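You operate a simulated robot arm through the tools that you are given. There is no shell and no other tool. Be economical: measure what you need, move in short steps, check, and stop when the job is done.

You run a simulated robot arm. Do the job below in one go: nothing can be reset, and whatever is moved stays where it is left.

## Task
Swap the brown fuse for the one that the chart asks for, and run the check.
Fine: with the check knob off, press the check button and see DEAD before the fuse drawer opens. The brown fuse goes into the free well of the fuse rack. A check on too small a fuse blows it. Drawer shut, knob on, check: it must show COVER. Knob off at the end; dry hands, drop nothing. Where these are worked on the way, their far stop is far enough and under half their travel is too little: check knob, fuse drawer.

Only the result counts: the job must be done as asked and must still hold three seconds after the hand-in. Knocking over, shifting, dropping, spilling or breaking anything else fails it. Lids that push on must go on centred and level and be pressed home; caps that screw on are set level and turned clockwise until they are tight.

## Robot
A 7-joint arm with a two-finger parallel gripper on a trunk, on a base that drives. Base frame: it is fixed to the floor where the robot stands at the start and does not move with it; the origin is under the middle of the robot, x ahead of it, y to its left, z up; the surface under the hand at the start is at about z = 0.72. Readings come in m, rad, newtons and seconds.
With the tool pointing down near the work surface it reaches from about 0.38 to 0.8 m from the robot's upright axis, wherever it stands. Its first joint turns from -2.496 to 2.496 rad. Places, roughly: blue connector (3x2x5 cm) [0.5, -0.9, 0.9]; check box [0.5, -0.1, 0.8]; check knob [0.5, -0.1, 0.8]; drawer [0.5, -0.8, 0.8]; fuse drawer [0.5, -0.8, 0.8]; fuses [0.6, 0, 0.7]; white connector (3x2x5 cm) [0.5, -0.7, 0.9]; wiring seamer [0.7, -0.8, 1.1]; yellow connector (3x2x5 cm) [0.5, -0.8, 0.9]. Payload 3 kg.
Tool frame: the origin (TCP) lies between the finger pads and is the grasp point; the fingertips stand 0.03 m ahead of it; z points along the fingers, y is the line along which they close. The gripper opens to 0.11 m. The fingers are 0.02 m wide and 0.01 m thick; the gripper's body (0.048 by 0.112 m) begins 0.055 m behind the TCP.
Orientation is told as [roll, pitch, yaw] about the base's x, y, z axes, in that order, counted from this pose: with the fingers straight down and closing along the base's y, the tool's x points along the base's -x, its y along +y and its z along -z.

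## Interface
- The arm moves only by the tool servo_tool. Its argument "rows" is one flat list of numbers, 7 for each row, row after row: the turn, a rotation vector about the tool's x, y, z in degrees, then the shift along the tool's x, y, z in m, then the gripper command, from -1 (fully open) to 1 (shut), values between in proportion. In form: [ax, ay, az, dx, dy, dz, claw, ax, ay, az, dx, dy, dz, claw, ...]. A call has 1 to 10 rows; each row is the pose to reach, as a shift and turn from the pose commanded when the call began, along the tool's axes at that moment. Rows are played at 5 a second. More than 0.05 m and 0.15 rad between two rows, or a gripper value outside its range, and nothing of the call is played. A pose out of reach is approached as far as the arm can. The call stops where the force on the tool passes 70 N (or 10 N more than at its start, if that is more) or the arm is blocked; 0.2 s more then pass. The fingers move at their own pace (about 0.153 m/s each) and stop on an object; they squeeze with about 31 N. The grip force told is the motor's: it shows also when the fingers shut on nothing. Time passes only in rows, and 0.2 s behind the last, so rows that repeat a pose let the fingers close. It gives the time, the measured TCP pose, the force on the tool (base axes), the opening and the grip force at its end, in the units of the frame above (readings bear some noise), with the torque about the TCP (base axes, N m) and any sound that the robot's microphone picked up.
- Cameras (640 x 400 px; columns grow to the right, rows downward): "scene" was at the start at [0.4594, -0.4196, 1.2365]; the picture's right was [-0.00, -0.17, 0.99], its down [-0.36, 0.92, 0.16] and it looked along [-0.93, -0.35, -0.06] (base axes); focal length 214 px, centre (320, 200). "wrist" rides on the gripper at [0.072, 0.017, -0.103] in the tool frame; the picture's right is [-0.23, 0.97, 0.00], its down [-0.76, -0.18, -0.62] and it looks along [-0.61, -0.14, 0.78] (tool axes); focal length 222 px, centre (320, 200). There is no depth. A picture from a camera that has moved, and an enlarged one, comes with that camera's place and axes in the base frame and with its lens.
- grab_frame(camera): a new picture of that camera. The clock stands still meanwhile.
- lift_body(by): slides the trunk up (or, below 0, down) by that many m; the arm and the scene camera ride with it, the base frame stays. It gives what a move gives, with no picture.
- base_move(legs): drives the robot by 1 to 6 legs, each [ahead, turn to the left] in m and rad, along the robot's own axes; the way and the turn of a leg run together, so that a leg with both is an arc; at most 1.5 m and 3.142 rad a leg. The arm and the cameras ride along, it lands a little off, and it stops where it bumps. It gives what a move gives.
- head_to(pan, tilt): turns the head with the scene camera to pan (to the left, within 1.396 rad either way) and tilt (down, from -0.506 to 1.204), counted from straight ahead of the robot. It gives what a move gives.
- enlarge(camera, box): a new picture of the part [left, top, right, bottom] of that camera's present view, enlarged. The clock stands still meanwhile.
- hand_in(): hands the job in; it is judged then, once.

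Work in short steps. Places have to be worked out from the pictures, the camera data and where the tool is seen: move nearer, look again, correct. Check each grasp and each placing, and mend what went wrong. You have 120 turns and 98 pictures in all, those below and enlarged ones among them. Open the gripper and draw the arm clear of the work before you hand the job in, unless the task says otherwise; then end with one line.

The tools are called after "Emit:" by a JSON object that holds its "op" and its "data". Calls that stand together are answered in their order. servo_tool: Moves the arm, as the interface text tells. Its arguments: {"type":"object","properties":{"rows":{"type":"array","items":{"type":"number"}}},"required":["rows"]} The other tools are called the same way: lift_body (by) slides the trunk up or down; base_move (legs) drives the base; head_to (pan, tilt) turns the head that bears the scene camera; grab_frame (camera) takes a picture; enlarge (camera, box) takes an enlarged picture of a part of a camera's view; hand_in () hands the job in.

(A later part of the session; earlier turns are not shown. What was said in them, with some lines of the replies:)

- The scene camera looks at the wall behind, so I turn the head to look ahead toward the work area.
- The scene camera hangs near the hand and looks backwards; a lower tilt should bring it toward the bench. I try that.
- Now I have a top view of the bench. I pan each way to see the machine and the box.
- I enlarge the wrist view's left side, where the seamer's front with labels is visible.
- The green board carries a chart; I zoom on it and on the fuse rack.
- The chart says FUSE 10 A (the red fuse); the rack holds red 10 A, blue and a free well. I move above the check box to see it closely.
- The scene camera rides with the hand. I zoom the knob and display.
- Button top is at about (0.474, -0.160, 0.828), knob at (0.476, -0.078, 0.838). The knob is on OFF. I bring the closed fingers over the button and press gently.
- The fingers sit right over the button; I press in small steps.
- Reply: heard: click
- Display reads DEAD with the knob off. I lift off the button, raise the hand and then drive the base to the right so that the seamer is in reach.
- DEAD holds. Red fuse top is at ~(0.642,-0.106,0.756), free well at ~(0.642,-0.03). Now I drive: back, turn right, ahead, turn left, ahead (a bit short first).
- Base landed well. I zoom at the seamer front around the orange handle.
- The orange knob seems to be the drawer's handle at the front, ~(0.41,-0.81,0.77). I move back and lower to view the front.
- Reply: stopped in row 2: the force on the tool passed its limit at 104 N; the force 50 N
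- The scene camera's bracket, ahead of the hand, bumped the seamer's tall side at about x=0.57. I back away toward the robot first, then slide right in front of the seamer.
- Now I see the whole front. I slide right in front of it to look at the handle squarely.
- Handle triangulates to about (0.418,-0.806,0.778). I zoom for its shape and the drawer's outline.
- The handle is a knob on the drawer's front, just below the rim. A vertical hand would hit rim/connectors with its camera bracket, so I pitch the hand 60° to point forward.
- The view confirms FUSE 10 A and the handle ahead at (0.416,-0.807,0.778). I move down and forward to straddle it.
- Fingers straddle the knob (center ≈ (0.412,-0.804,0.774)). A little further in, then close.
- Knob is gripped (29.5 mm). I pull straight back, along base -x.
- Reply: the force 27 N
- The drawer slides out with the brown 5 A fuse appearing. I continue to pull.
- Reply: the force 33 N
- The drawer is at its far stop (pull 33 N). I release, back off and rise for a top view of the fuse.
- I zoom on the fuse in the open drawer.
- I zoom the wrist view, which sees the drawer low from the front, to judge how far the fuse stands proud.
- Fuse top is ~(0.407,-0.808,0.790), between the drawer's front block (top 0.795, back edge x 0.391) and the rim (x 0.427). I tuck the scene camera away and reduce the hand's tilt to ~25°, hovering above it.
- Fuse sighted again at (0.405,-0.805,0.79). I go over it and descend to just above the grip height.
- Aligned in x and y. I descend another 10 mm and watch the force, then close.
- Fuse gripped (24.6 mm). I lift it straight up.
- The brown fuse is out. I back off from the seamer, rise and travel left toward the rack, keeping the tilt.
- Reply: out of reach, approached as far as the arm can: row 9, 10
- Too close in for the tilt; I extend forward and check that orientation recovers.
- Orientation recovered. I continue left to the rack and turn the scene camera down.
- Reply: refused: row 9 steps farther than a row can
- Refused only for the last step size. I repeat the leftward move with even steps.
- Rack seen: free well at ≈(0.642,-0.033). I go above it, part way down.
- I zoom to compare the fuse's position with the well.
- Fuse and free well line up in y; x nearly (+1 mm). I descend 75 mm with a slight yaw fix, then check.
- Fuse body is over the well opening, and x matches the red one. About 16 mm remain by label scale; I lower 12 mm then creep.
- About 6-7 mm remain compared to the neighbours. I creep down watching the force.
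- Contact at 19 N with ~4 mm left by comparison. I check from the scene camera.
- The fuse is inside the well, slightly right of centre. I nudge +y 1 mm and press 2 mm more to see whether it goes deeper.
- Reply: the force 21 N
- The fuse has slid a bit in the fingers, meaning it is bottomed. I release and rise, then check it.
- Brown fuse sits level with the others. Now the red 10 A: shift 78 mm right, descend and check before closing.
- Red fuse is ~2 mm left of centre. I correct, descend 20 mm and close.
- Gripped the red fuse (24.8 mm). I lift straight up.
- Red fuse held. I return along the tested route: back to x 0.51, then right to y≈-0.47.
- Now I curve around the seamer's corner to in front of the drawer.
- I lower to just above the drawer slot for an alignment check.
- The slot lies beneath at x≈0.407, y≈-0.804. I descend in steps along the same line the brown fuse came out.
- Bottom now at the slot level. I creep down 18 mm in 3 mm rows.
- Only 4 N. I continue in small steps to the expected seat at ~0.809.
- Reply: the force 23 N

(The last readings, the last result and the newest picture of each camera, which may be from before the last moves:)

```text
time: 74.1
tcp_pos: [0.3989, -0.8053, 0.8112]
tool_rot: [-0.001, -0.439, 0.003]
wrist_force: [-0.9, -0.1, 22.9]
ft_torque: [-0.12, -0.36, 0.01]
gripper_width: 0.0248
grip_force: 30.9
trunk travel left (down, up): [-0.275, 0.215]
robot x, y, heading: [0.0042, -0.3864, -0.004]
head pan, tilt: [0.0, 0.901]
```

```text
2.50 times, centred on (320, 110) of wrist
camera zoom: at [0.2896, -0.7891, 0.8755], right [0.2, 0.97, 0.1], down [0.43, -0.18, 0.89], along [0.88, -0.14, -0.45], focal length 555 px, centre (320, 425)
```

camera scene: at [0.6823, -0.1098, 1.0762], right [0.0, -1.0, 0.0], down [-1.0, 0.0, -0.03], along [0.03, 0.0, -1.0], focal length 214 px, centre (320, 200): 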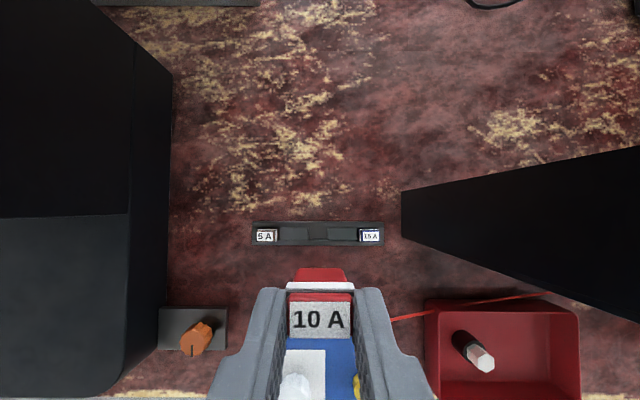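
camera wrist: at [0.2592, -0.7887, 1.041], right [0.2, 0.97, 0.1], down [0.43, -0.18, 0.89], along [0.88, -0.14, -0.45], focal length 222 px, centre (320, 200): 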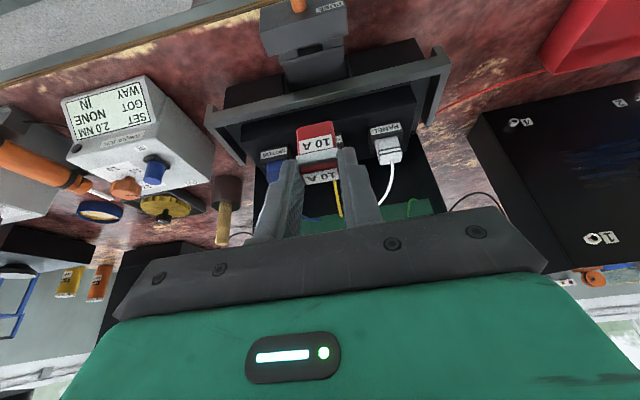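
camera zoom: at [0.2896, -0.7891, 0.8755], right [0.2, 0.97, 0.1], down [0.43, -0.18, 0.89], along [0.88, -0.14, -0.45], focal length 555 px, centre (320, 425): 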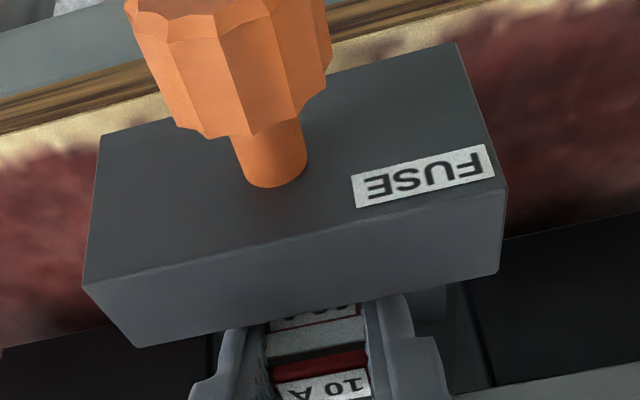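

The red fuse slid ~5 mm up in the fingers, so it's catching ~9 mm before the seat. I ease up, shift 1 mm back in x and 0.7 mm left, and press again.

Emit:
{"op": "servo_tool", "data": {"rows": [0, 0, 0, -0.0013, 0, -0.0027, 1, 0, 0, 0, -0.0004, 0.0007, -0.0031, 1, 0, 0, 0, 0.0009, 0.0007, -0.0004, 1, 0, 0, 0, 0.0018, 0.0007, 0.0014, 1]}}

Emit:
{"op": "enlarge", "data": {"camera": "wrist", "box": [210, 30, 430, 190]}}

```text
time: 75.1
tcp_pos: [0.3976, -0.8038, 0.8096]
tool_rot: [0.001, -0.438, 0.001]
wrist_force: [1.1, 3.5, 21.8]
ft_torque: [0.06, -0.43, 0.05]
gripper_width: 0.0244
grip_force: 30.8
trunk travel left (down, up): [-0.275, 0.215]
robot x, y, heading: [0.0014, -0.3861, -0.001]
head pan, tilt: [0.0, 0.901]
```

```text
2.50 times, centred on (320, 110) of wrist
camera zoom: at [0.2889, -0.7879, 0.8739], right [0.2, 0.97, 0.1], down [0.43, -0.18, 0.89], along [0.88, -0.14, -0.45], focal length 555 px, centre (320, 425)
```

zoom: 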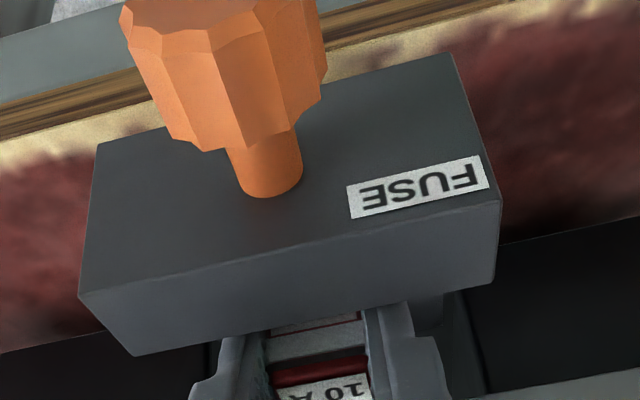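

The torque shows contact at the fuse's back edge (≈17 mm ahead of the TCP), so it catches the slot's far side. I lift 4 mm, shift 2.5 mm toward the robot and press again.

Emit:
{"op": "servo_tool", "data": {"rows": [0, 0, 0, -0.0017, 0, -0.0036, 1, 0, 0, 0, 0.0006, 0, -0.0047, 1, 0, 0, 0, 0.0019, 0, -0.002, 1, 0, 0, 0, 0.0027, 0, -0.0002, 1, 0, 0, 0, 0.0031, 0, 0.0007, 1]}}

```text
time: 76.3
tcp_pos: [0.3963, -0.805, 0.8068]
tool_rot: [0.001, -0.436, 0.003]
wrist_force: [2.1, 1.0, 1.3]
ft_torque: [0.03, -0.01, -0.03]
gripper_width: 0.0247
grip_force: 30.7
trunk travel left (down, up): [-0.275, 0.215]
robot x, y, heading: [0.0009, -0.3863, -0.003]
head pan, tilt: [0.0, 0.901]
```

Force vanished — it is entering the slot. I continue down gently.

Emit:
{"op": "servo_tool", "data": {"rows": [0, 0, 0, 0.0008, 0, 0.0018, 1, 0, 0, 0, 0.0017, 0, 0.0036, 1, 0, 0, 0, 0.0025, 0, 0.0054, 1]}}

Emit:
{"op": "enlarge", "data": {"camera": "wrist", "box": [210, 30, 430, 190]}}

```text
time: 77.1
tcp_pos: [0.3972, -0.8057, 0.8039]
tool_rot: [-0.002, -0.439, 0.004]
wrist_force: [20.9, 0.1, 45.7]
ft_torque: [0.21, 0.49, -0.24]
gripper_width: 0.0245
grip_force: 31.1
trunk travel left (down, up): [-0.275, 0.215]
robot x, y, heading: [0.0012, -0.3807, -0.002]
head pan, tilt: [0.0, 0.901]
```

```text
2.50 times, centred on (320, 110) of wrist
camera zoom: at [0.2873, -0.7882, 0.867], right [0.2, 0.97, 0.09], down [0.42, -0.17, 0.89], along [0.88, -0.14, -0.45], focal length 555 px, centre (320, 425)
```

zoom: 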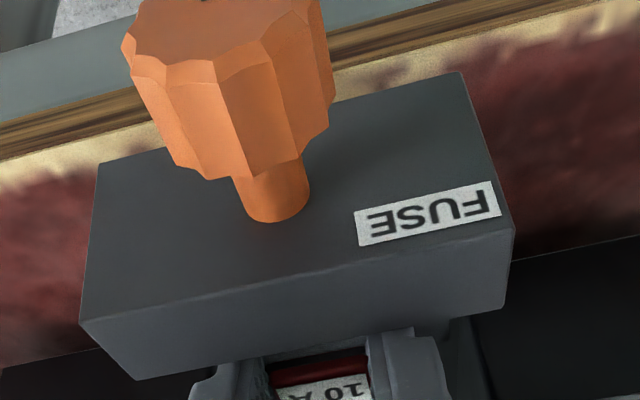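

Fingers now touch the front block; the fuse is nearly down. I relieve, open, rise, and look.

Emit:
{"op": "servo_tool", "data": {"rows": [0, 0, 0, -0.002, 0, -0.0035, 1, 0, 0, 0, -0.002, 0, -0.0035, 0.5, 0, 0, 0, -0.002, 0, -0.0035, 0.2, 0, 0, 0, -0.0042, 0, -0.0091, 0.2, 0, 0, 0, -0.0126, 0, -0.0272, 0.2, 0, 0, 0, -0.0232, 0, -0.05, 0.2]}}

Emit:
{"op": "enlarge", "data": {"camera": "wrist", "box": [210, 30, 430, 190]}}

```text
time: 78.5
tcp_pos: [0.3956, -0.8049, 0.8567]
tool_rot: [0.001, -0.438, 0.002]
wrist_force: [-0.1, -0.4, -0.4]
ft_torque: [0.03, 0.01, 0.02]
gripper_width: 0.0441
grip_force: 0.1
trunk travel left (down, up): [-0.275, 0.215]
robot x, y, heading: [0.0036, -0.3812, -0.006]
head pan, tilt: [0.0, 0.901]
```

```text
2.50 times, centred on (320, 110) of wrist
camera zoom: at [0.2866, -0.7888, 0.9204], right [0.2, 0.97, 0.1], down [0.43, -0.18, 0.89], along [0.88, -0.14, -0.45], focal length 555 px, centre (320, 425)
```

zoom: 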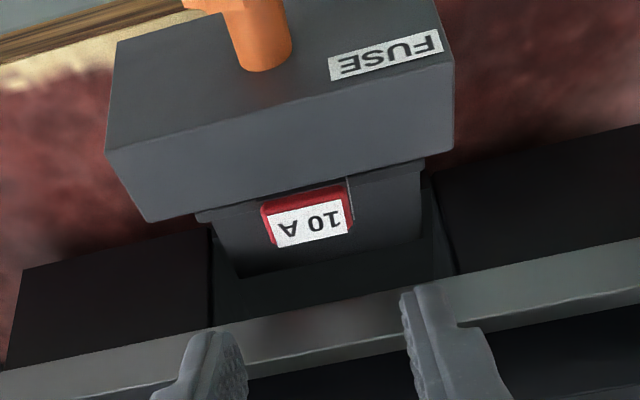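

The red fuse looks about seated (top ≈0.791). I press its top with closed fingertips to be sure it is home.

Emit:
{"op": "servo_tool", "data": {"rows": [0, 0, 0, 0, 0, 0, 1, 0, 0, 0, 0, 0, 0, 1, 0, 0, 0, 0.0084, 0, 0.0181, 1, 0, 0, 0, 0.0129, 0, 0.0279, 1, 0, 0, 0, 0.0137, 0, 0.0296, 1, 0, 0, 0, 0.0145, 0, 0.0313, 1]}}

```text
time: 79.9
tcp_pos: [0.3973, -0.8048, 0.8229]
tool_rot: [0.002, -0.436, 0.0]
wrist_force: [-0.9, 0.7, -0.6]
ft_torque: [0.0, -0.01, 0.0]
gripper_width: 0.0
grip_force: 31.5
trunk travel left (down, up): [-0.275, 0.215]
robot x, y, heading: [0.0062, -0.3826, -0.003]
head pan, tilt: [0.0, 0.901]
```

No contact yet at 0.823; I press on in 2 mm rows.

Emit:
{"op": "servo_tool", "data": {"rows": [0, 0, 0, 0.0008, 0, 0.0018, 1, 0, 0, 0, 0.0017, 0, 0.0036, 1]}}

Emit:
{"op": "servo_tool", "data": {"rows": [0, 0, 0, 0.0008, 0, 0.0018, 1]}}

```text
time: 80.5
tcp_pos: [0.3964, -0.8051, 0.8206]
tool_rot: [-0.002, -0.44, 0.004]
wrist_force: [-0.5, 2.2, 36.7]
ft_torque: [0.1, -0.12, 0.02]
gripper_width: 0.0
grip_force: 31.2
trunk travel left (down, up): [-0.275, 0.215]
robot x, y, heading: [0.0043, -0.3862, -0.001]
head pan, tilt: [0.0, 0.901]
```

```text
time: 80.9
tcp_pos: [0.3948, -0.8052, 0.8197]
tool_rot: [-0.004, -0.442, 0.003]
wrist_force: [0.7, 0.9, 65.2]
ft_torque: [0.08, -0.24, 0.01]
gripper_width: 0.0
grip_force: 30.6
trunk travel left (down, up): [-0.275, 0.215]
robot x, y, heading: [0.0018, -0.3854, -0.004]
head pan, tilt: [0.0, 0.901]
```

Pressed at 65 N with the top at ≈0.788: the fuse is home. I lift, back off and pitch the hand to 60° again in front of the handle.

Emit:
{"op": "servo_tool", "data": {"rows": [0, 0, 0, -0.0126, 0, -0.0272, 1, 0, 0, 0, -0.0113, 0, -0.0719, 1, 0, -7, 0, 0.0208, 0, -0.0978, 1, 0, -14, 0, 0.0613, 0, -0.1055, 1, 0, -21, 0, 0.0972, 0, -0.1112, 1, 0, -28, 0, 0.1189, 0, -0.0882, 1, 0, -35, 0, 0.1273, 0, -0.0701, 1]}}

Emit:
{"op": "head_to", "data": {"pan": 0, "tilt": 0.4}}

Emit:
{"op": "grab_frame", "data": {"camera": "scene"}}

```text
time: 82.5
tcp_pos: [0.2516, -0.8043, 0.8251]
tool_rot: [0.006, -1.049, -0.004]
wrist_force: [0.1, 1.2, 0.3]
ft_torque: [0.0, 0.05, -0.01]
gripper_width: 0.0
grip_force: 30.8
trunk travel left (down, up): [-0.275, 0.215]
robot x, y, heading: [0.0084, -0.3862, -0.006]
head pan, tilt: [0.0, 0.901]
```

```text
time: 83.5
tcp_pos: [0.2511, -0.8048, 0.8267]
tool_rot: [0.007, -1.047, -0.002]
wrist_force: [0.8, -0.1, -0.5]
ft_torque: [-0.01, 0.01, -0.02]
gripper_width: 0.0
grip_force: 30.8
trunk travel left (down, up): [-0.275, 0.215]
robot x, y, heading: [0.0058, -0.3871, -0.009]
head pan, tilt: [0.0, 0.4]
```

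```text
20 pictures are left
camera scene: at [0.2533, -0.8064, 0.9099], right [0.0, -1.0, 0.0], down [-0.8, 0.0, -0.6], along [0.6, 0.0, -0.8], focal length 214 px, centre (320, 200)
```

scene: 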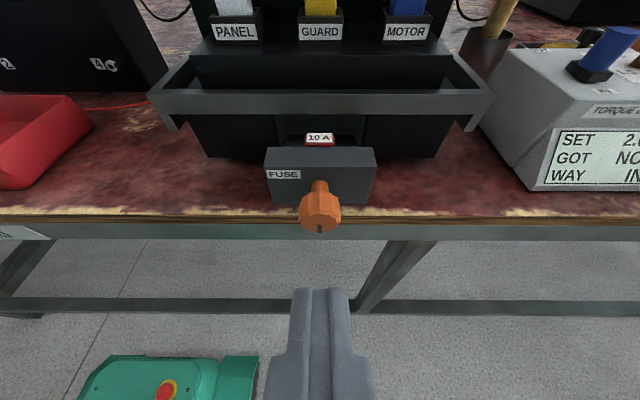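

Red fuse sits in the drawer. I lower the closed fingertips to the knob's height and push it in.

Emit:
{"op": "servo_tool", "data": {"rows": [0, 0, 0, 0.032, -0.001, 0.0185, 1, 0, 0, 0, 0.012, -0.001, 0.0531, 1, 0, 0, 0, 0.002, -0.001, 0.0705, 1, 0, 0, 0, -0.008, -0.001, 0.0878, 1, 0, 0, 0, -0.0155, -0.001, 0.1008, 1, 0, 0, 0, -0.0205, -0.001, 0.1095, 1, 0, 0, 0, -0.0255, -0.001, 0.1181, 1]}}

Emit:
{"op": "grab_frame", "data": {"camera": "scene"}}

```text
time: 85.1
tcp_pos: [0.3647, -0.8058, 0.7882]
tool_rot: [0.005, -1.049, -0.002]
wrist_force: [0.2, 0.0, -1.0]
ft_torque: [0.01, -0.01, -0.03]
gripper_width: 0.0001
grip_force: 31.1
trunk travel left (down, up): [-0.275, 0.215]
robot x, y, heading: [0.0002, -0.383, -0.007]
head pan, tilt: [0.0, 0.4]
```

```text
19 pictures are left
camera scene: at [0.3683, -0.807, 0.8726], right [0.0, -1.0, 0.0], down [-0.8, 0.0, -0.6], along [0.6, 0.0, -0.8], focal length 214 px, centre (320, 200)
```

scene: 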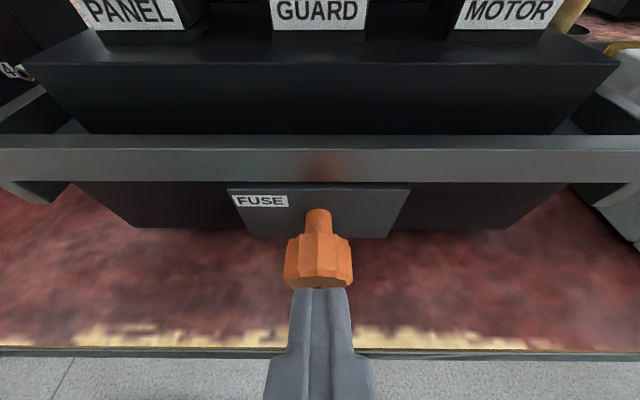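

Nearly shut, no resistance. I keep pushing until it stops.

Emit:
{"op": "servo_tool", "data": {"rows": [0, 0, 0, -0.0025, 0, 0.0043, 1, 0, 0, 0, -0.005, 0, 0.0087, 1, 0, 0, 0, -0.0065, 0, 0.0113, 1, 0, 0, 0, -0.008, 0, 0.0139, 1]}}

Emit:
{"op": "servo_tool", "data": {"rows": [0, 0, 0, -0.0015, 0, 0.0026, 1, 0, 0, 0, -0.003, 0, 0.0052, 1]}}

Emit:
{"op": "grab_frame", "data": {"camera": "scene"}}

```text
time: 86.1
tcp_pos: [0.3758, -0.8076, 0.787]
tool_rot: [-0.002, -1.041, -0.002]
wrist_force: [-35.8, 7.0, 5.8]
ft_torque: [-0.35, 0.09, 0.12]
gripper_width: 0.0
grip_force: 31.0
trunk travel left (down, up): [-0.275, 0.215]
robot x, y, heading: [0.0018, -0.3848, 0.002]
head pan, tilt: [0.0, 0.4]
stopped in row 4: the force on the tool passed its limit at 74 N (the readings are from after the stop); the commanded pose is now the measured one
```

```text
time: 86.6
tcp_pos: [0.3749, -0.8098, 0.7851]
tool_rot: [-0.004, -1.037, -0.005]
wrist_force: [-37.1, 7.3, 5.0]
ft_torque: [-0.26, 0.11, 0.27]
gripper_width: 0.0
grip_force: 30.6
trunk travel left (down, up): [-0.275, 0.215]
robot x, y, heading: [-0.0008, -0.3828, -0.001]
head pan, tilt: [0.0, 0.4]
stopped in row 2: the force on the tool passed its limit at 75 N (the readings are from after the stop); the commanded pose is now the measured one
```

```text
18 pictures are left
camera scene: at [0.379, -0.8111, 0.8697], right [-0.01, -1.0, 0.0], down [-0.8, 0.01, -0.59], along [0.59, -0.01, -0.8], focal length 214 px, centre (320, 200)
```

scene: 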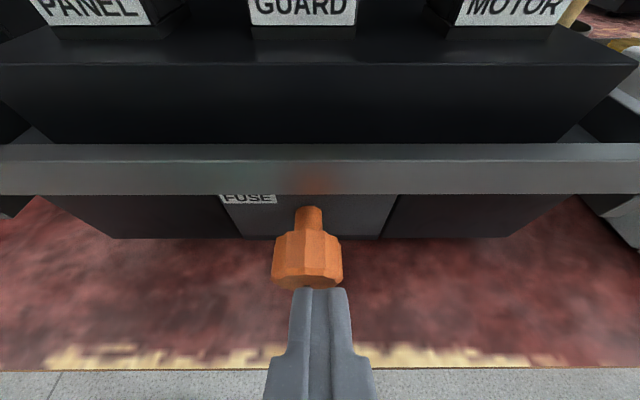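

Drawer front is flush and stops hard: shut. I back off, rise and bring the hand back to vertical.

Emit:
{"op": "servo_tool", "data": {"rows": [0, 0, 0, 0.0204, 0, -0.0344, 1, 0, 0, 0, 0.0047, 0, -0.067, 1, 0, 7.4, 0, -0.0341, 0, -0.0899, 1, 0, 14.8, 0, -0.0728, 0, -0.1128, 1, 0, 22.2, 0, -0.1116, 0, -0.1357, 1, 0, 29.6, 0, -0.1417, 0, -0.1535, 1, 0, 37, 0, -0.1417, 0.02, -0.1535, 1, 0, 44.4, 0, -0.1417, 0.04, -0.1535, 1, 0, 51.8, 0, -0.1417, 0.06, -0.1535, 1, 0, 59.4, 0, -0.1417, 0.08, -0.1535, 1]}}

Emit:
{"op": "grab_frame", "data": {"camera": "wrist"}}

```text
time: 88.8
tcp_pos: [0.3199, -0.7298, 0.9855]
tool_rot: [-0.002, 0.001, -0.006]
wrist_force: [1.0, 0.2, -1.6]
ft_torque: [0.01, -0.02, 0.0]
gripper_width: 0.0002
grip_force: 31.0
trunk travel left (down, up): [-0.275, 0.215]
robot x, y, heading: [-0.0015, -0.3862, -0.004]
head pan, tilt: [0.0, 0.4]
```

```text
17 pictures are left
camera wrist: at [0.2476, -0.7117, 1.0897], right [0.23, 0.97, 0.0], down [0.76, -0.18, 0.62], along [0.61, -0.15, -0.78], focal length 222 px, centre (320, 200)
```

wrist: 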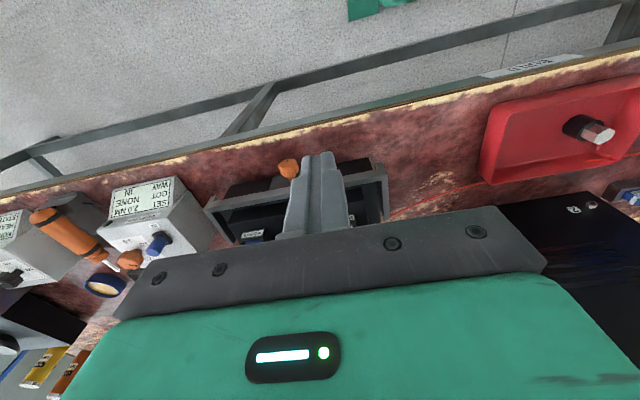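

Vertical again. I travel left toward the check box.

Emit:
{"op": "servo_tool", "data": {"rows": [0, 0, 0, -0.01, 0.045, 0, 1, 0, 0, 0, -0.02, 0.09, 0, 1, 0, 0, 0, -0.045, 0.13, 0, 1, 0, 0, 0, -0.075, 0.165, 0, 1, 0, 0, 0, -0.105, 0.2, 0, 1, 0, 0, 0, -0.13, 0.24, 0, 1, 0, 0, 0, -0.145, 0.285, 0, 1, 0, 0, 0, -0.155, 0.33, 0, 1, 0, 0, 0, -0.156, 0.378, 0, 1, 0, 0, 0, -0.156, 0.426, 0, 1]}}

Emit:
{"op": "servo_tool", "data": {"rows": [0, 0, 0, 0, 0.048, 0, 0.1, 0, 0, 0, 0, 0.096, 0, 0.1, 0, 0, 0, 0, 0.144, 0, 0.1, 0, 0, 0, 0, 0.19, 0, 0.1, 0, 0, 0, 0, 0.226, 0.02, 0.1, 0, 0, 0, 0, 0.226, 0.05, 0.1]}}

Emit:
{"op": "grab_frame", "data": {"camera": "wrist"}}

```text
time: 91.0
tcp_pos: [0.4778, -0.3013, 0.986]
tool_rot: [-0.001, 0.0, -0.006]
wrist_force: [0.1, -0.5, -0.3]
ft_torque: [0.03, -0.03, -0.04]
gripper_width: 0.0
grip_force: 31.0
trunk travel left (down, up): [-0.275, 0.215]
robot x, y, heading: [0.0029, -0.3816, -0.003]
head pan, tilt: [0.0, 0.4]
```

```text
time: 92.4
tcp_pos: [0.4791, -0.0763, 0.9354]
tool_rot: [0.001, 0.0, -0.006]
wrist_force: [-0.7, 0.0, 1.4]
ft_torque: [0.01, 0.0, -0.03]
gripper_width: 0.0495
grip_force: 0.0
trunk travel left (down, up): [-0.275, 0.215]
robot x, y, heading: [0.0018, -0.3809, -0.006]
head pan, tilt: [0.0, 0.4]
```

```text
16 pictures are left
camera wrist: at [0.4066, -0.0591, 1.0391], right [0.23, 0.97, 0.0], down [0.76, -0.18, 0.62], along [0.61, -0.14, -0.78], focal length 222 px, centre (320, 200)
```

wrist: 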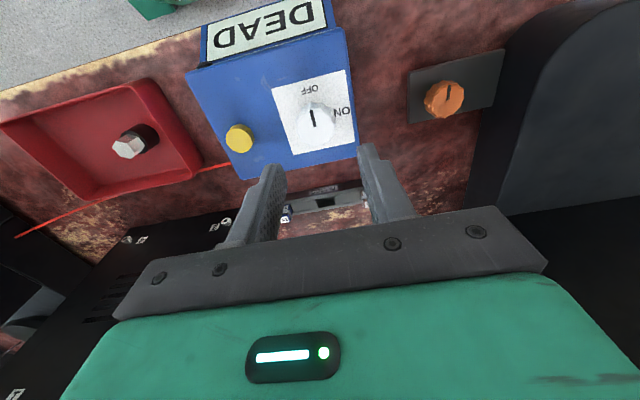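

Display still DEAD, knob OFF at ≈(0.473,-0.077). I lower the open fingers around it and close.

Emit:
{"op": "servo_tool", "data": {"rows": [0, 0, 0, 0.006, -0.001, 0.03, 0.1, 0, 0, 0, 0.006, -0.001, 0.06, 0.1, 0, 0, 0, 0.006, -0.001, 0.083, 0.1, 0, 0, 0, 0.006, -0.001, 0.083, 0.5, 0, 0, 0, 0.006, -0.001, 0.083, 1, 0, 0, 0, 0.006, -0.001, 0.083, 1]}}

Emit:
{"op": "grab_frame", "data": {"camera": "wrist"}}

```text
time: 93.8
tcp_pos: [0.4722, -0.0809, 0.8524]
tool_rot: [0.0, 0.001, -0.006]
wrist_force: [-0.3, -29.2, 8.8]
ft_torque: [-0.88, 0.66, -0.16]
gripper_width: 0.0355
grip_force: 44.0
trunk travel left (down, up): [-0.275, 0.215]
robot x, y, heading: [0.0031, -0.3854, 0.0]
head pan, tilt: [0.0, 0.4]
```

```text
15 pictures are left
camera wrist: at [0.4006, -0.0627, 0.9575], right [0.23, 0.97, 0.0], down [0.76, -0.18, 0.62], along [0.61, -0.14, -0.78], focal length 222 px, centre (320, 200)
```

wrist: 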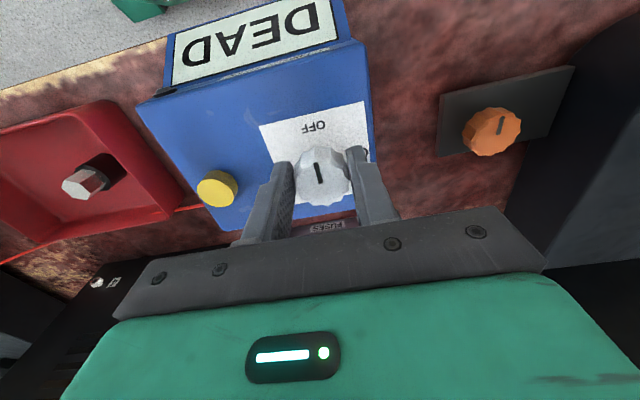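

Grip is on with a side force showing the knob centre is ~3 mm further right; I relieve that and begin the clockwise turn.

Emit:
{"op": "servo_tool", "data": {"rows": [0, 0, 0, -0.001, -0.003, 0, 1, 0, 0, 8, -0.001, -0.003, 0, 1, 0, 0, 16, -0.001, -0.003, 0, 1, 0, 0, 24, -0.001, -0.003, 0, 1, 0, 0, 32, -0.001, -0.003, 0, 1, 0, 0, 40, -0.001, -0.003, 0, 1]}}

```text
time: 95.2
tcp_pos: [0.4759, -0.0784, 0.8529]
tool_rot: [0.006, -0.002, -0.704]
wrist_force: [5.2, 38.8, 9.7]
ft_torque: [0.27, -0.65, 0.12]
gripper_width: 0.0357
grip_force: 44.7
trunk travel left (down, up): [-0.275, 0.215]
robot x, y, heading: [0.0035, -0.383, -0.002]
head pan, tilt: [0.0, 0.4]
```

Turned 40°; side force is now opposite, so I ease 3 mm left and continue the turn.

Emit:
{"op": "servo_tool", "data": {"rows": [0, 0, 0, 0.0015, 0.002, 0, 1, 0, 0, 8, 0.0015, 0.002, 0, 1, 0, 0, 16, 0.0015, 0.002, 0, 1, 0, 0, 24, 0.0015, 0.002, 0, 1, 0, 0, 32, 0.0015, 0.002, 0, 1, 0, 0, 40, 0.0015, 0.002, 0, 1]}}

Emit:
{"op": "grab_frame", "data": {"camera": "wrist"}}

```text
time: 96.7
tcp_pos: [0.4775, -0.0787, 0.851]
tool_rot: [0.006, 0.0, -1.402]
wrist_force: [20.7, 4.1, -16.2]
ft_torque: [0.21, -0.24, 0.24]
gripper_width: 0.0359
grip_force: 44.5
trunk travel left (down, up): [-0.275, 0.215]
robot x, y, heading: [0.0008, -0.3796, -0.004]
head pan, tilt: [0.0, 0.4]
stopped in row 6: the force on the tool passed its limit at 71 N (the readings are from after the stop); the commanded pose is now the measured one
```

```text
14 pictures are left
camera wrist: at [0.4818, -0.0044, 0.9558], right [1.0, -0.06, 0.01], down [-0.05, -0.78, 0.62], along [-0.03, -0.62, -0.78], focal length 222 px, centre (320, 200)
```

wrist: 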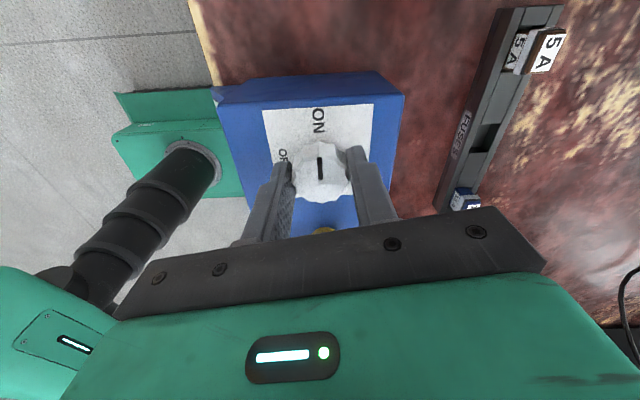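

The mark points nearly to ON. I turn a few degrees more to the stop.

Emit:
{"op": "servo_tool", "data": {"rows": [0, 0, 5, 0, 0, 0, 1, 0, 0, 11, 0, 0, 0, 1]}}

Emit:
{"op": "enlarge", "data": {"camera": "wrist", "box": [200, 60, 440, 210]}}

```text
time: 97.3
tcp_pos: [0.4776, -0.0782, 0.853]
tool_rot: [0.006, 0.002, -1.596]
wrist_force: [31.5, 11.6, -9.6]
ft_torque: [0.33, -0.37, 0.62]
gripper_width: 0.036
grip_force: 44.8
trunk travel left (down, up): [-0.275, 0.215]
robot x, y, heading: [0.0015, -0.3813, -0.001]
head pan, tilt: [0.0, 0.4]
```

```text
2.67 times, centred on (320, 135) of wrist
camera zoom: at [0.4964, -0.0063, 0.9573], right [0.97, -0.25, 0.01], down [-0.2, -0.76, 0.62], along [-0.15, -0.6, -0.78], focal length 592 px, centre (320, 373)
```

zoom: 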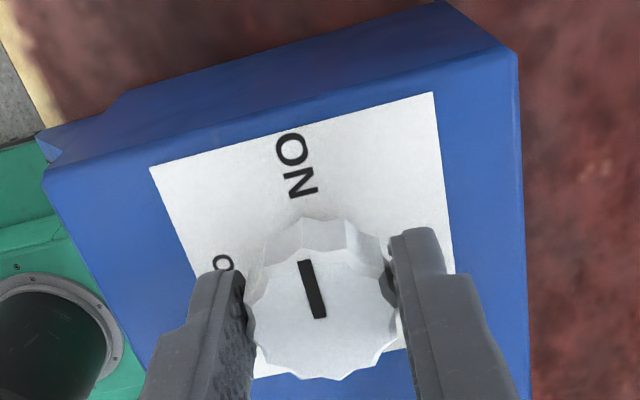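

Knob is exactly at ON. I open, rise and turn the hand back.

Emit:
{"op": "servo_tool", "data": {"rows": [0, 0, 0, 0, 0, 0, 0.1, 0, 0, 0, 0, 0, 0, 0.1, 0, 0, 0, 0, 0, -0.03, 0.1, 0, 0, 0, 0, 0, -0.07, 0.1, 0, 0, -8, 0, 0, -0.08, 0.5, 0, 0, -16, 0, 0, -0.08, 1, 0, 0, -24, 0, 0, -0.08, 1, 0, 0, -32, 0, 0, -0.08, 1, 0, 0, -40, 0, 0, -0.08, 1, 0, 0, -48, 0, 0, -0.08, 1]}}

Emit:
{"op": "servo_tool", "data": {"rows": [0, 0, -8, 0, 0, 0, 1, 0, 0, -16, 0, 0, 0, 1, 0, 0, -24, 0, 0, 0, 1, 0, 0, -32, 0, 0, 0, 1, 0, 0, -40, 0, 0, 0, 1, 0, 0, -43.2, 0, 0, 0, 1]}}

Emit:
{"op": "grab_frame", "data": {"camera": "wrist"}}

```text
time: 99.5
tcp_pos: [0.4745, -0.0791, 0.9324]
tool_rot: [0.004, -0.003, -0.753]
wrist_force: [-0.4, 0.5, 0.0]
ft_torque: [-0.01, 0.02, -0.04]
gripper_width: 0.0001
grip_force: 31.7
trunk travel left (down, up): [-0.275, 0.215]
robot x, y, heading: [-0.0016, -0.3833, -0.007]
head pan, tilt: [0.0, 0.4]
```

```text
time: 100.9
tcp_pos: [0.4743, -0.0796, 0.9334]
tool_rot: [0.0, -0.005, -0.001]
wrist_force: [0.1, 0.3, -0.8]
ft_torque: [-0.03, -0.02, 0.0]
gripper_width: 0.0
grip_force: 30.6
trunk travel left (down, up): [-0.275, 0.215]
robot x, y, heading: [0.003, -0.3813, -0.004]
head pan, tilt: [0.0, 0.4]
```

```text
12 pictures are left
camera wrist: at [0.4022, -0.0623, 1.0372], right [0.23, 0.97, 0.0], down [0.76, -0.18, 0.63], along [0.61, -0.14, -0.78], focal length 222 px, centre (320, 200)
```

wrist: 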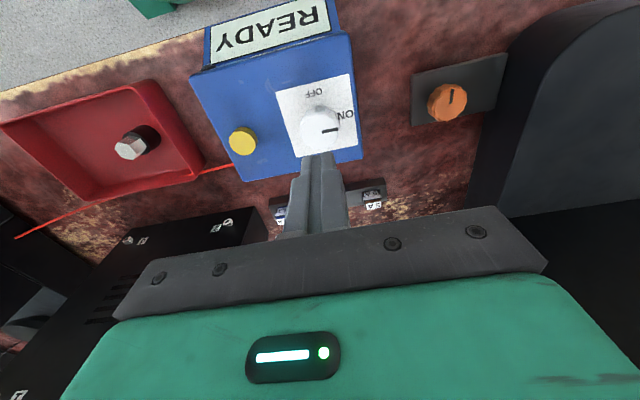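

Display shows READY with the knob ON. I press the check button as before.

Emit:
{"op": "servo_tool", "data": {"rows": [0, 0, 0, 0, -0.04, 0, 1, 0, 0, 0, 0, -0.08, 0, 1, 0, 0, 0, 0, -0.08, 0.04, 1, 0, 0, 0, 0, -0.08, 0.07, 1, 0, 0, 0, 0, -0.08, 0.077, 1, 0, 0, 0, 0, -0.08, 0.08, 1, 0, 0, 0, 0, -0.08, 0.0835, 1]}}

Emit:
{"op": "grab_frame", "data": {"camera": "wrist"}}

```text
time: 102.5
tcp_pos: [0.4758, -0.1589, 0.8502]
tool_rot: [0.0, -0.005, -0.003]
wrist_force: [0.6, 1.7, 1.9]
ft_torque: [0.02, 0.04, 0.0]
gripper_width: 0.0
grip_force: 31.2
trunk travel left (down, up): [-0.275, 0.215]
robot x, y, heading: [0.0006, -0.384, -0.001]
head pan, tilt: [0.0, 0.4]
heard: click
```

```text
11 pictures are left
camera wrist: at [0.403, -0.1418, 0.9538], right [0.23, 0.97, 0.0], down [0.76, -0.18, 0.63], along [0.61, -0.14, -0.78], focal length 222 px, centre (320, 200)
```

wrist: 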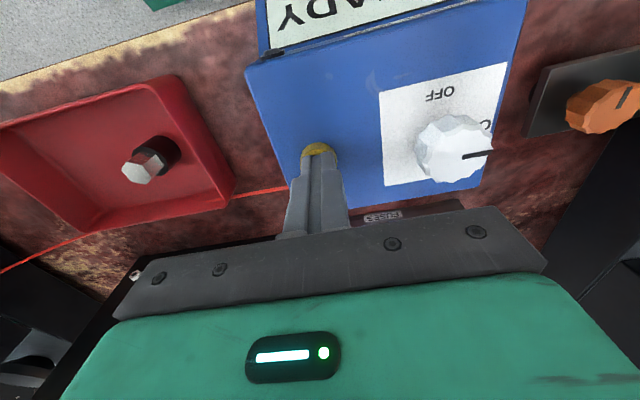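

Click heard but the display still ends in "ADY"; I rise and look again after a moment.

Emit:
{"op": "servo_tool", "data": {"rows": [0, 0, 0, 0, 0, -0.04, 1, 0, 0, 0, 0, 0, -0.08, 1, 0, 0, 0, 0, 0.04, -0.083, 1, 0, 0, 0, 0, 0.08, -0.083, 1, 0, 0, 0, 0, 0.08, -0.083, 1]}}

Emit:
{"op": "grab_frame", "data": {"camera": "wrist"}}

```text
time: 103.7
tcp_pos: [0.4743, -0.0784, 0.9323]
tool_rot: [0.0, -0.004, -0.002]
wrist_force: [-0.6, -0.2, 0.7]
ft_torque: [0.0, -0.01, -0.05]
gripper_width: 0.0
grip_force: 30.9
trunk travel left (down, up): [-0.275, 0.215]
robot x, y, heading: [0.0001, -0.3846, -0.003]
head pan, tilt: [0.0, 0.4]
```

```text
10 pictures are left
camera wrist: at [0.4009, -0.0618, 1.036], right [0.23, 0.97, 0.0], down [0.76, -0.18, 0.63], along [0.61, -0.14, -0.78], focal length 222 px, centre (320, 200)
```

wrist: 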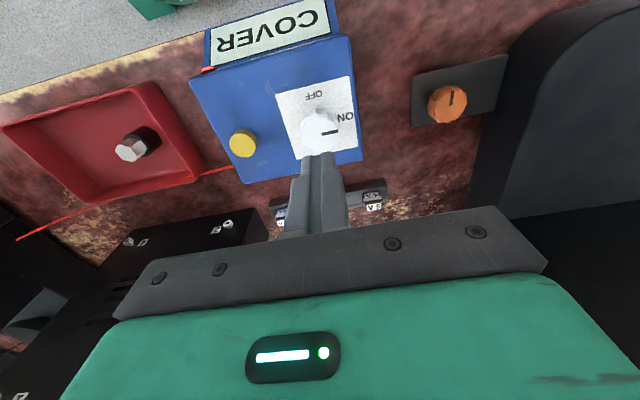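

COVER is shown. Now knob OFF: I open, descend around the knob, grip, and turn counter-clockwise.

Emit:
{"op": "servo_tool", "data": {"rows": [0, 0, 0, 0, 0, 0, 0.1, 0, 0, 0, 0, 0, 0, 0.1, 0, 0, 0, 0, 0, 0.04, 0.1, 0, 0, 0, 0, 0, 0.08, 0.1, 0, 0, 0, 0, 0, 0.08, 0.5, 0, 0, 0, 0, 0, 0.08, 1, 0, 0, 0, 0, 0, 0.08, 1]}}

Emit:
{"op": "servo_tool", "data": {"rows": [0, 0, -8, 0, 0, 0, 1, 0, 0, -16, 0, 0, 0, 1, 0, 0, -24, 0, 0, 0, 1, 0, 0, -32, 0, 0, 0, 1, 0, 0, -40, 0, 0, 0, 1]}}

```text
time: 105.3
tcp_pos: [0.4747, -0.0808, 0.8521]
tool_rot: [0.0, -0.005, -0.001]
wrist_force: [-0.6, -25.0, 2.8]
ft_torque: [-0.88, -0.92, -0.1]
gripper_width: 0.0356
grip_force: 44.9
trunk travel left (down, up): [-0.275, 0.215]
robot x, y, heading: [0.0031, -0.3874, -0.006]
head pan, tilt: [0.0, 0.4]
```

```text
time: 106.5
tcp_pos: [0.4775, -0.0823, 0.8538]
tool_rot: [-0.002, -0.004, 0.697]
wrist_force: [11.4, -42.6, -1.4]
ft_torque: [-1.29, 0.49, -0.07]
gripper_width: 0.0356
grip_force: 44.8
trunk travel left (down, up): [-0.275, 0.215]
robot x, y, heading: [0.0031, -0.3894, -0.002]
head pan, tilt: [0.0, 0.4]
```

Turned 40°, with the knob pulling right; I ease 4 mm right and continue.

Emit:
{"op": "servo_tool", "data": {"rows": [0, 0, 0, 0.001, -0.004, 0, 1, 0, 0, -8, 0.001, -0.004, 0, 1, 0, 0, -16, 0.001, -0.004, 0, 1, 0, 0, -24, 0.001, -0.004, 0, 1, 0, 0, -32, 0.001, -0.004, 0, 1, 0, 0, -40, 0.001, -0.004, 0, 1, 0, 0, -47, 0.001, -0.004, 0, 1]}}

Emit:
{"op": "grab_frame", "data": {"camera": "wrist"}}

```text
time: 108.1
tcp_pos: [0.4786, -0.0825, 0.8521]
tool_rot: [-0.007, -0.001, 1.519]
wrist_force: [3.2, 1.4, -1.2]
ft_torque: [0.26, 0.21, -0.54]
gripper_width: 0.0356
grip_force: 44.9
trunk travel left (down, up): [-0.275, 0.215]
robot x, y, heading: [0.0049, -0.3828, -0.002]
head pan, tilt: [0.0, 0.4]
```

```text
9 pictures are left
camera wrist: at [0.4568, -0.1542, 0.957], right [-0.96, 0.28, -0.01], down [0.21, 0.75, 0.63], along [0.18, 0.6, -0.78], focal length 222 px, centre (320, 200)
```

wrist: 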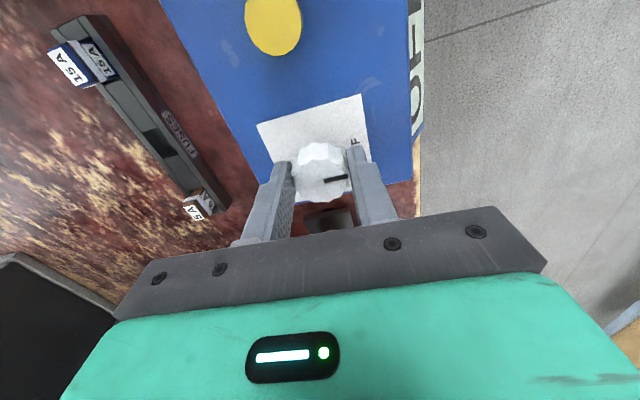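

The mark points at OFF, with turning resistance at the stop. I open, rise and turn the hand back to check.

Emit:
{"op": "servo_tool", "data": {"rows": [0, 0, 0, 0, 0, 0, 0.1, 0, 0, 0, 0, 0, 0, 0, 0, 0, 0, 0, 0, -0.04, 0, 0, 0, 0, 0, 0, -0.08, 0, 0, 0, 8, 0, 0, -0.1, 0, 0, 0, 16, 0, 0, -0.1, 0, 0, 0, 24, 0, 0, -0.1, 0, 0, 0, 32, 0, 0, -0.1, 0, 0, 0, 40, 0, 0, -0.1, 0, 0, 0, 48, 0, 0, -0.1, 0]}}

Emit:
{"op": "servo_tool", "data": {"rows": [0, 0, 8, 0, 0, 0, 0, 0, 0, 16, 0, 0, -0.02, 0, 0, 0, 24, 0, 0, -0.04, 0, 0, 0, 32, 0, 0, -0.06, 0, 0, 0, 39, 0, 0, -0.08, 0]}}

Emit:
{"op": "grab_frame", "data": {"camera": "wrist"}}

Emit:
{"op": "grab_frame", "data": {"camera": "scene"}}

```text
time: 110.3
tcp_pos: [0.4766, -0.0831, 0.9534]
tool_rot: [-0.002, -0.005, 0.679]
wrist_force: [0.0, 0.3, 0.6]
ft_torque: [0.0, 0.01, 0.01]
gripper_width: 0.0551
grip_force: 0.0
trunk travel left (down, up): [-0.275, 0.215]
robot x, y, heading: [0.0003, -0.383, -0.006]
head pan, tilt: [0.0, 0.4]
```

```text
time: 111.5
tcp_pos: [0.4772, -0.0808, 1.0328]
tool_rot: [0.001, -0.005, -0.004]
wrist_force: [0.0, 0.6, 0.1]
ft_torque: [0.0, -0.01, -0.01]
gripper_width: 0.0549
grip_force: 0.1
trunk travel left (down, up): [-0.275, 0.215]
robot x, y, heading: [-0.0003, -0.3843, -0.005]
head pan, tilt: [0.0, 0.4]
```

```text
8 pictures are left
camera wrist: at [0.4038, -0.065, 1.1371], right [0.23, 0.97, 0.0], down [0.76, -0.18, 0.63], along [0.61, -0.14, -0.78], focal length 222 px, centre (320, 200)
```

wrist: 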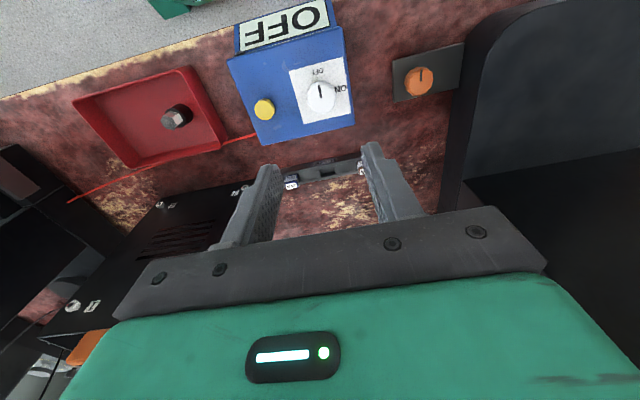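

```text
7 pictures are left
camera scene: at [0.5476, -0.0834, 1.0735], right [0.0, -1.0, 0.0], down [-0.92, 0.0, 0.39], along [-0.39, 0.0, -0.92], focal length 214 px, centre (320, 200)
```

scene: 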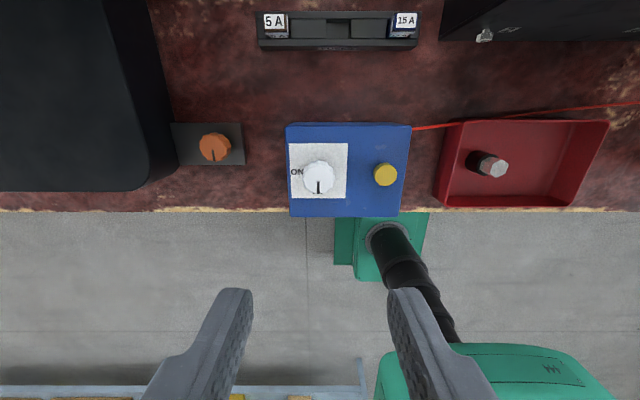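

Display and knob are at OFF, the brown fuse is in the rack, the drawer is shut and the hand is open and clear, so I hand in.

Emit:
{"op": "hand_in", "data": {}}

```text
The job is handed in.
```

The job is handed in: the display showed DEAD before the drawer opened, the brown 5 A fuse is in the free rack well, the red 10 A fuse the chart asks for is in the shut drawer, the check showed COVER, and the knob is off; early on the scene-camera bracket bumped the seamer's side (104 N), and I saw nothing shifted in later pictures but did not measure it.
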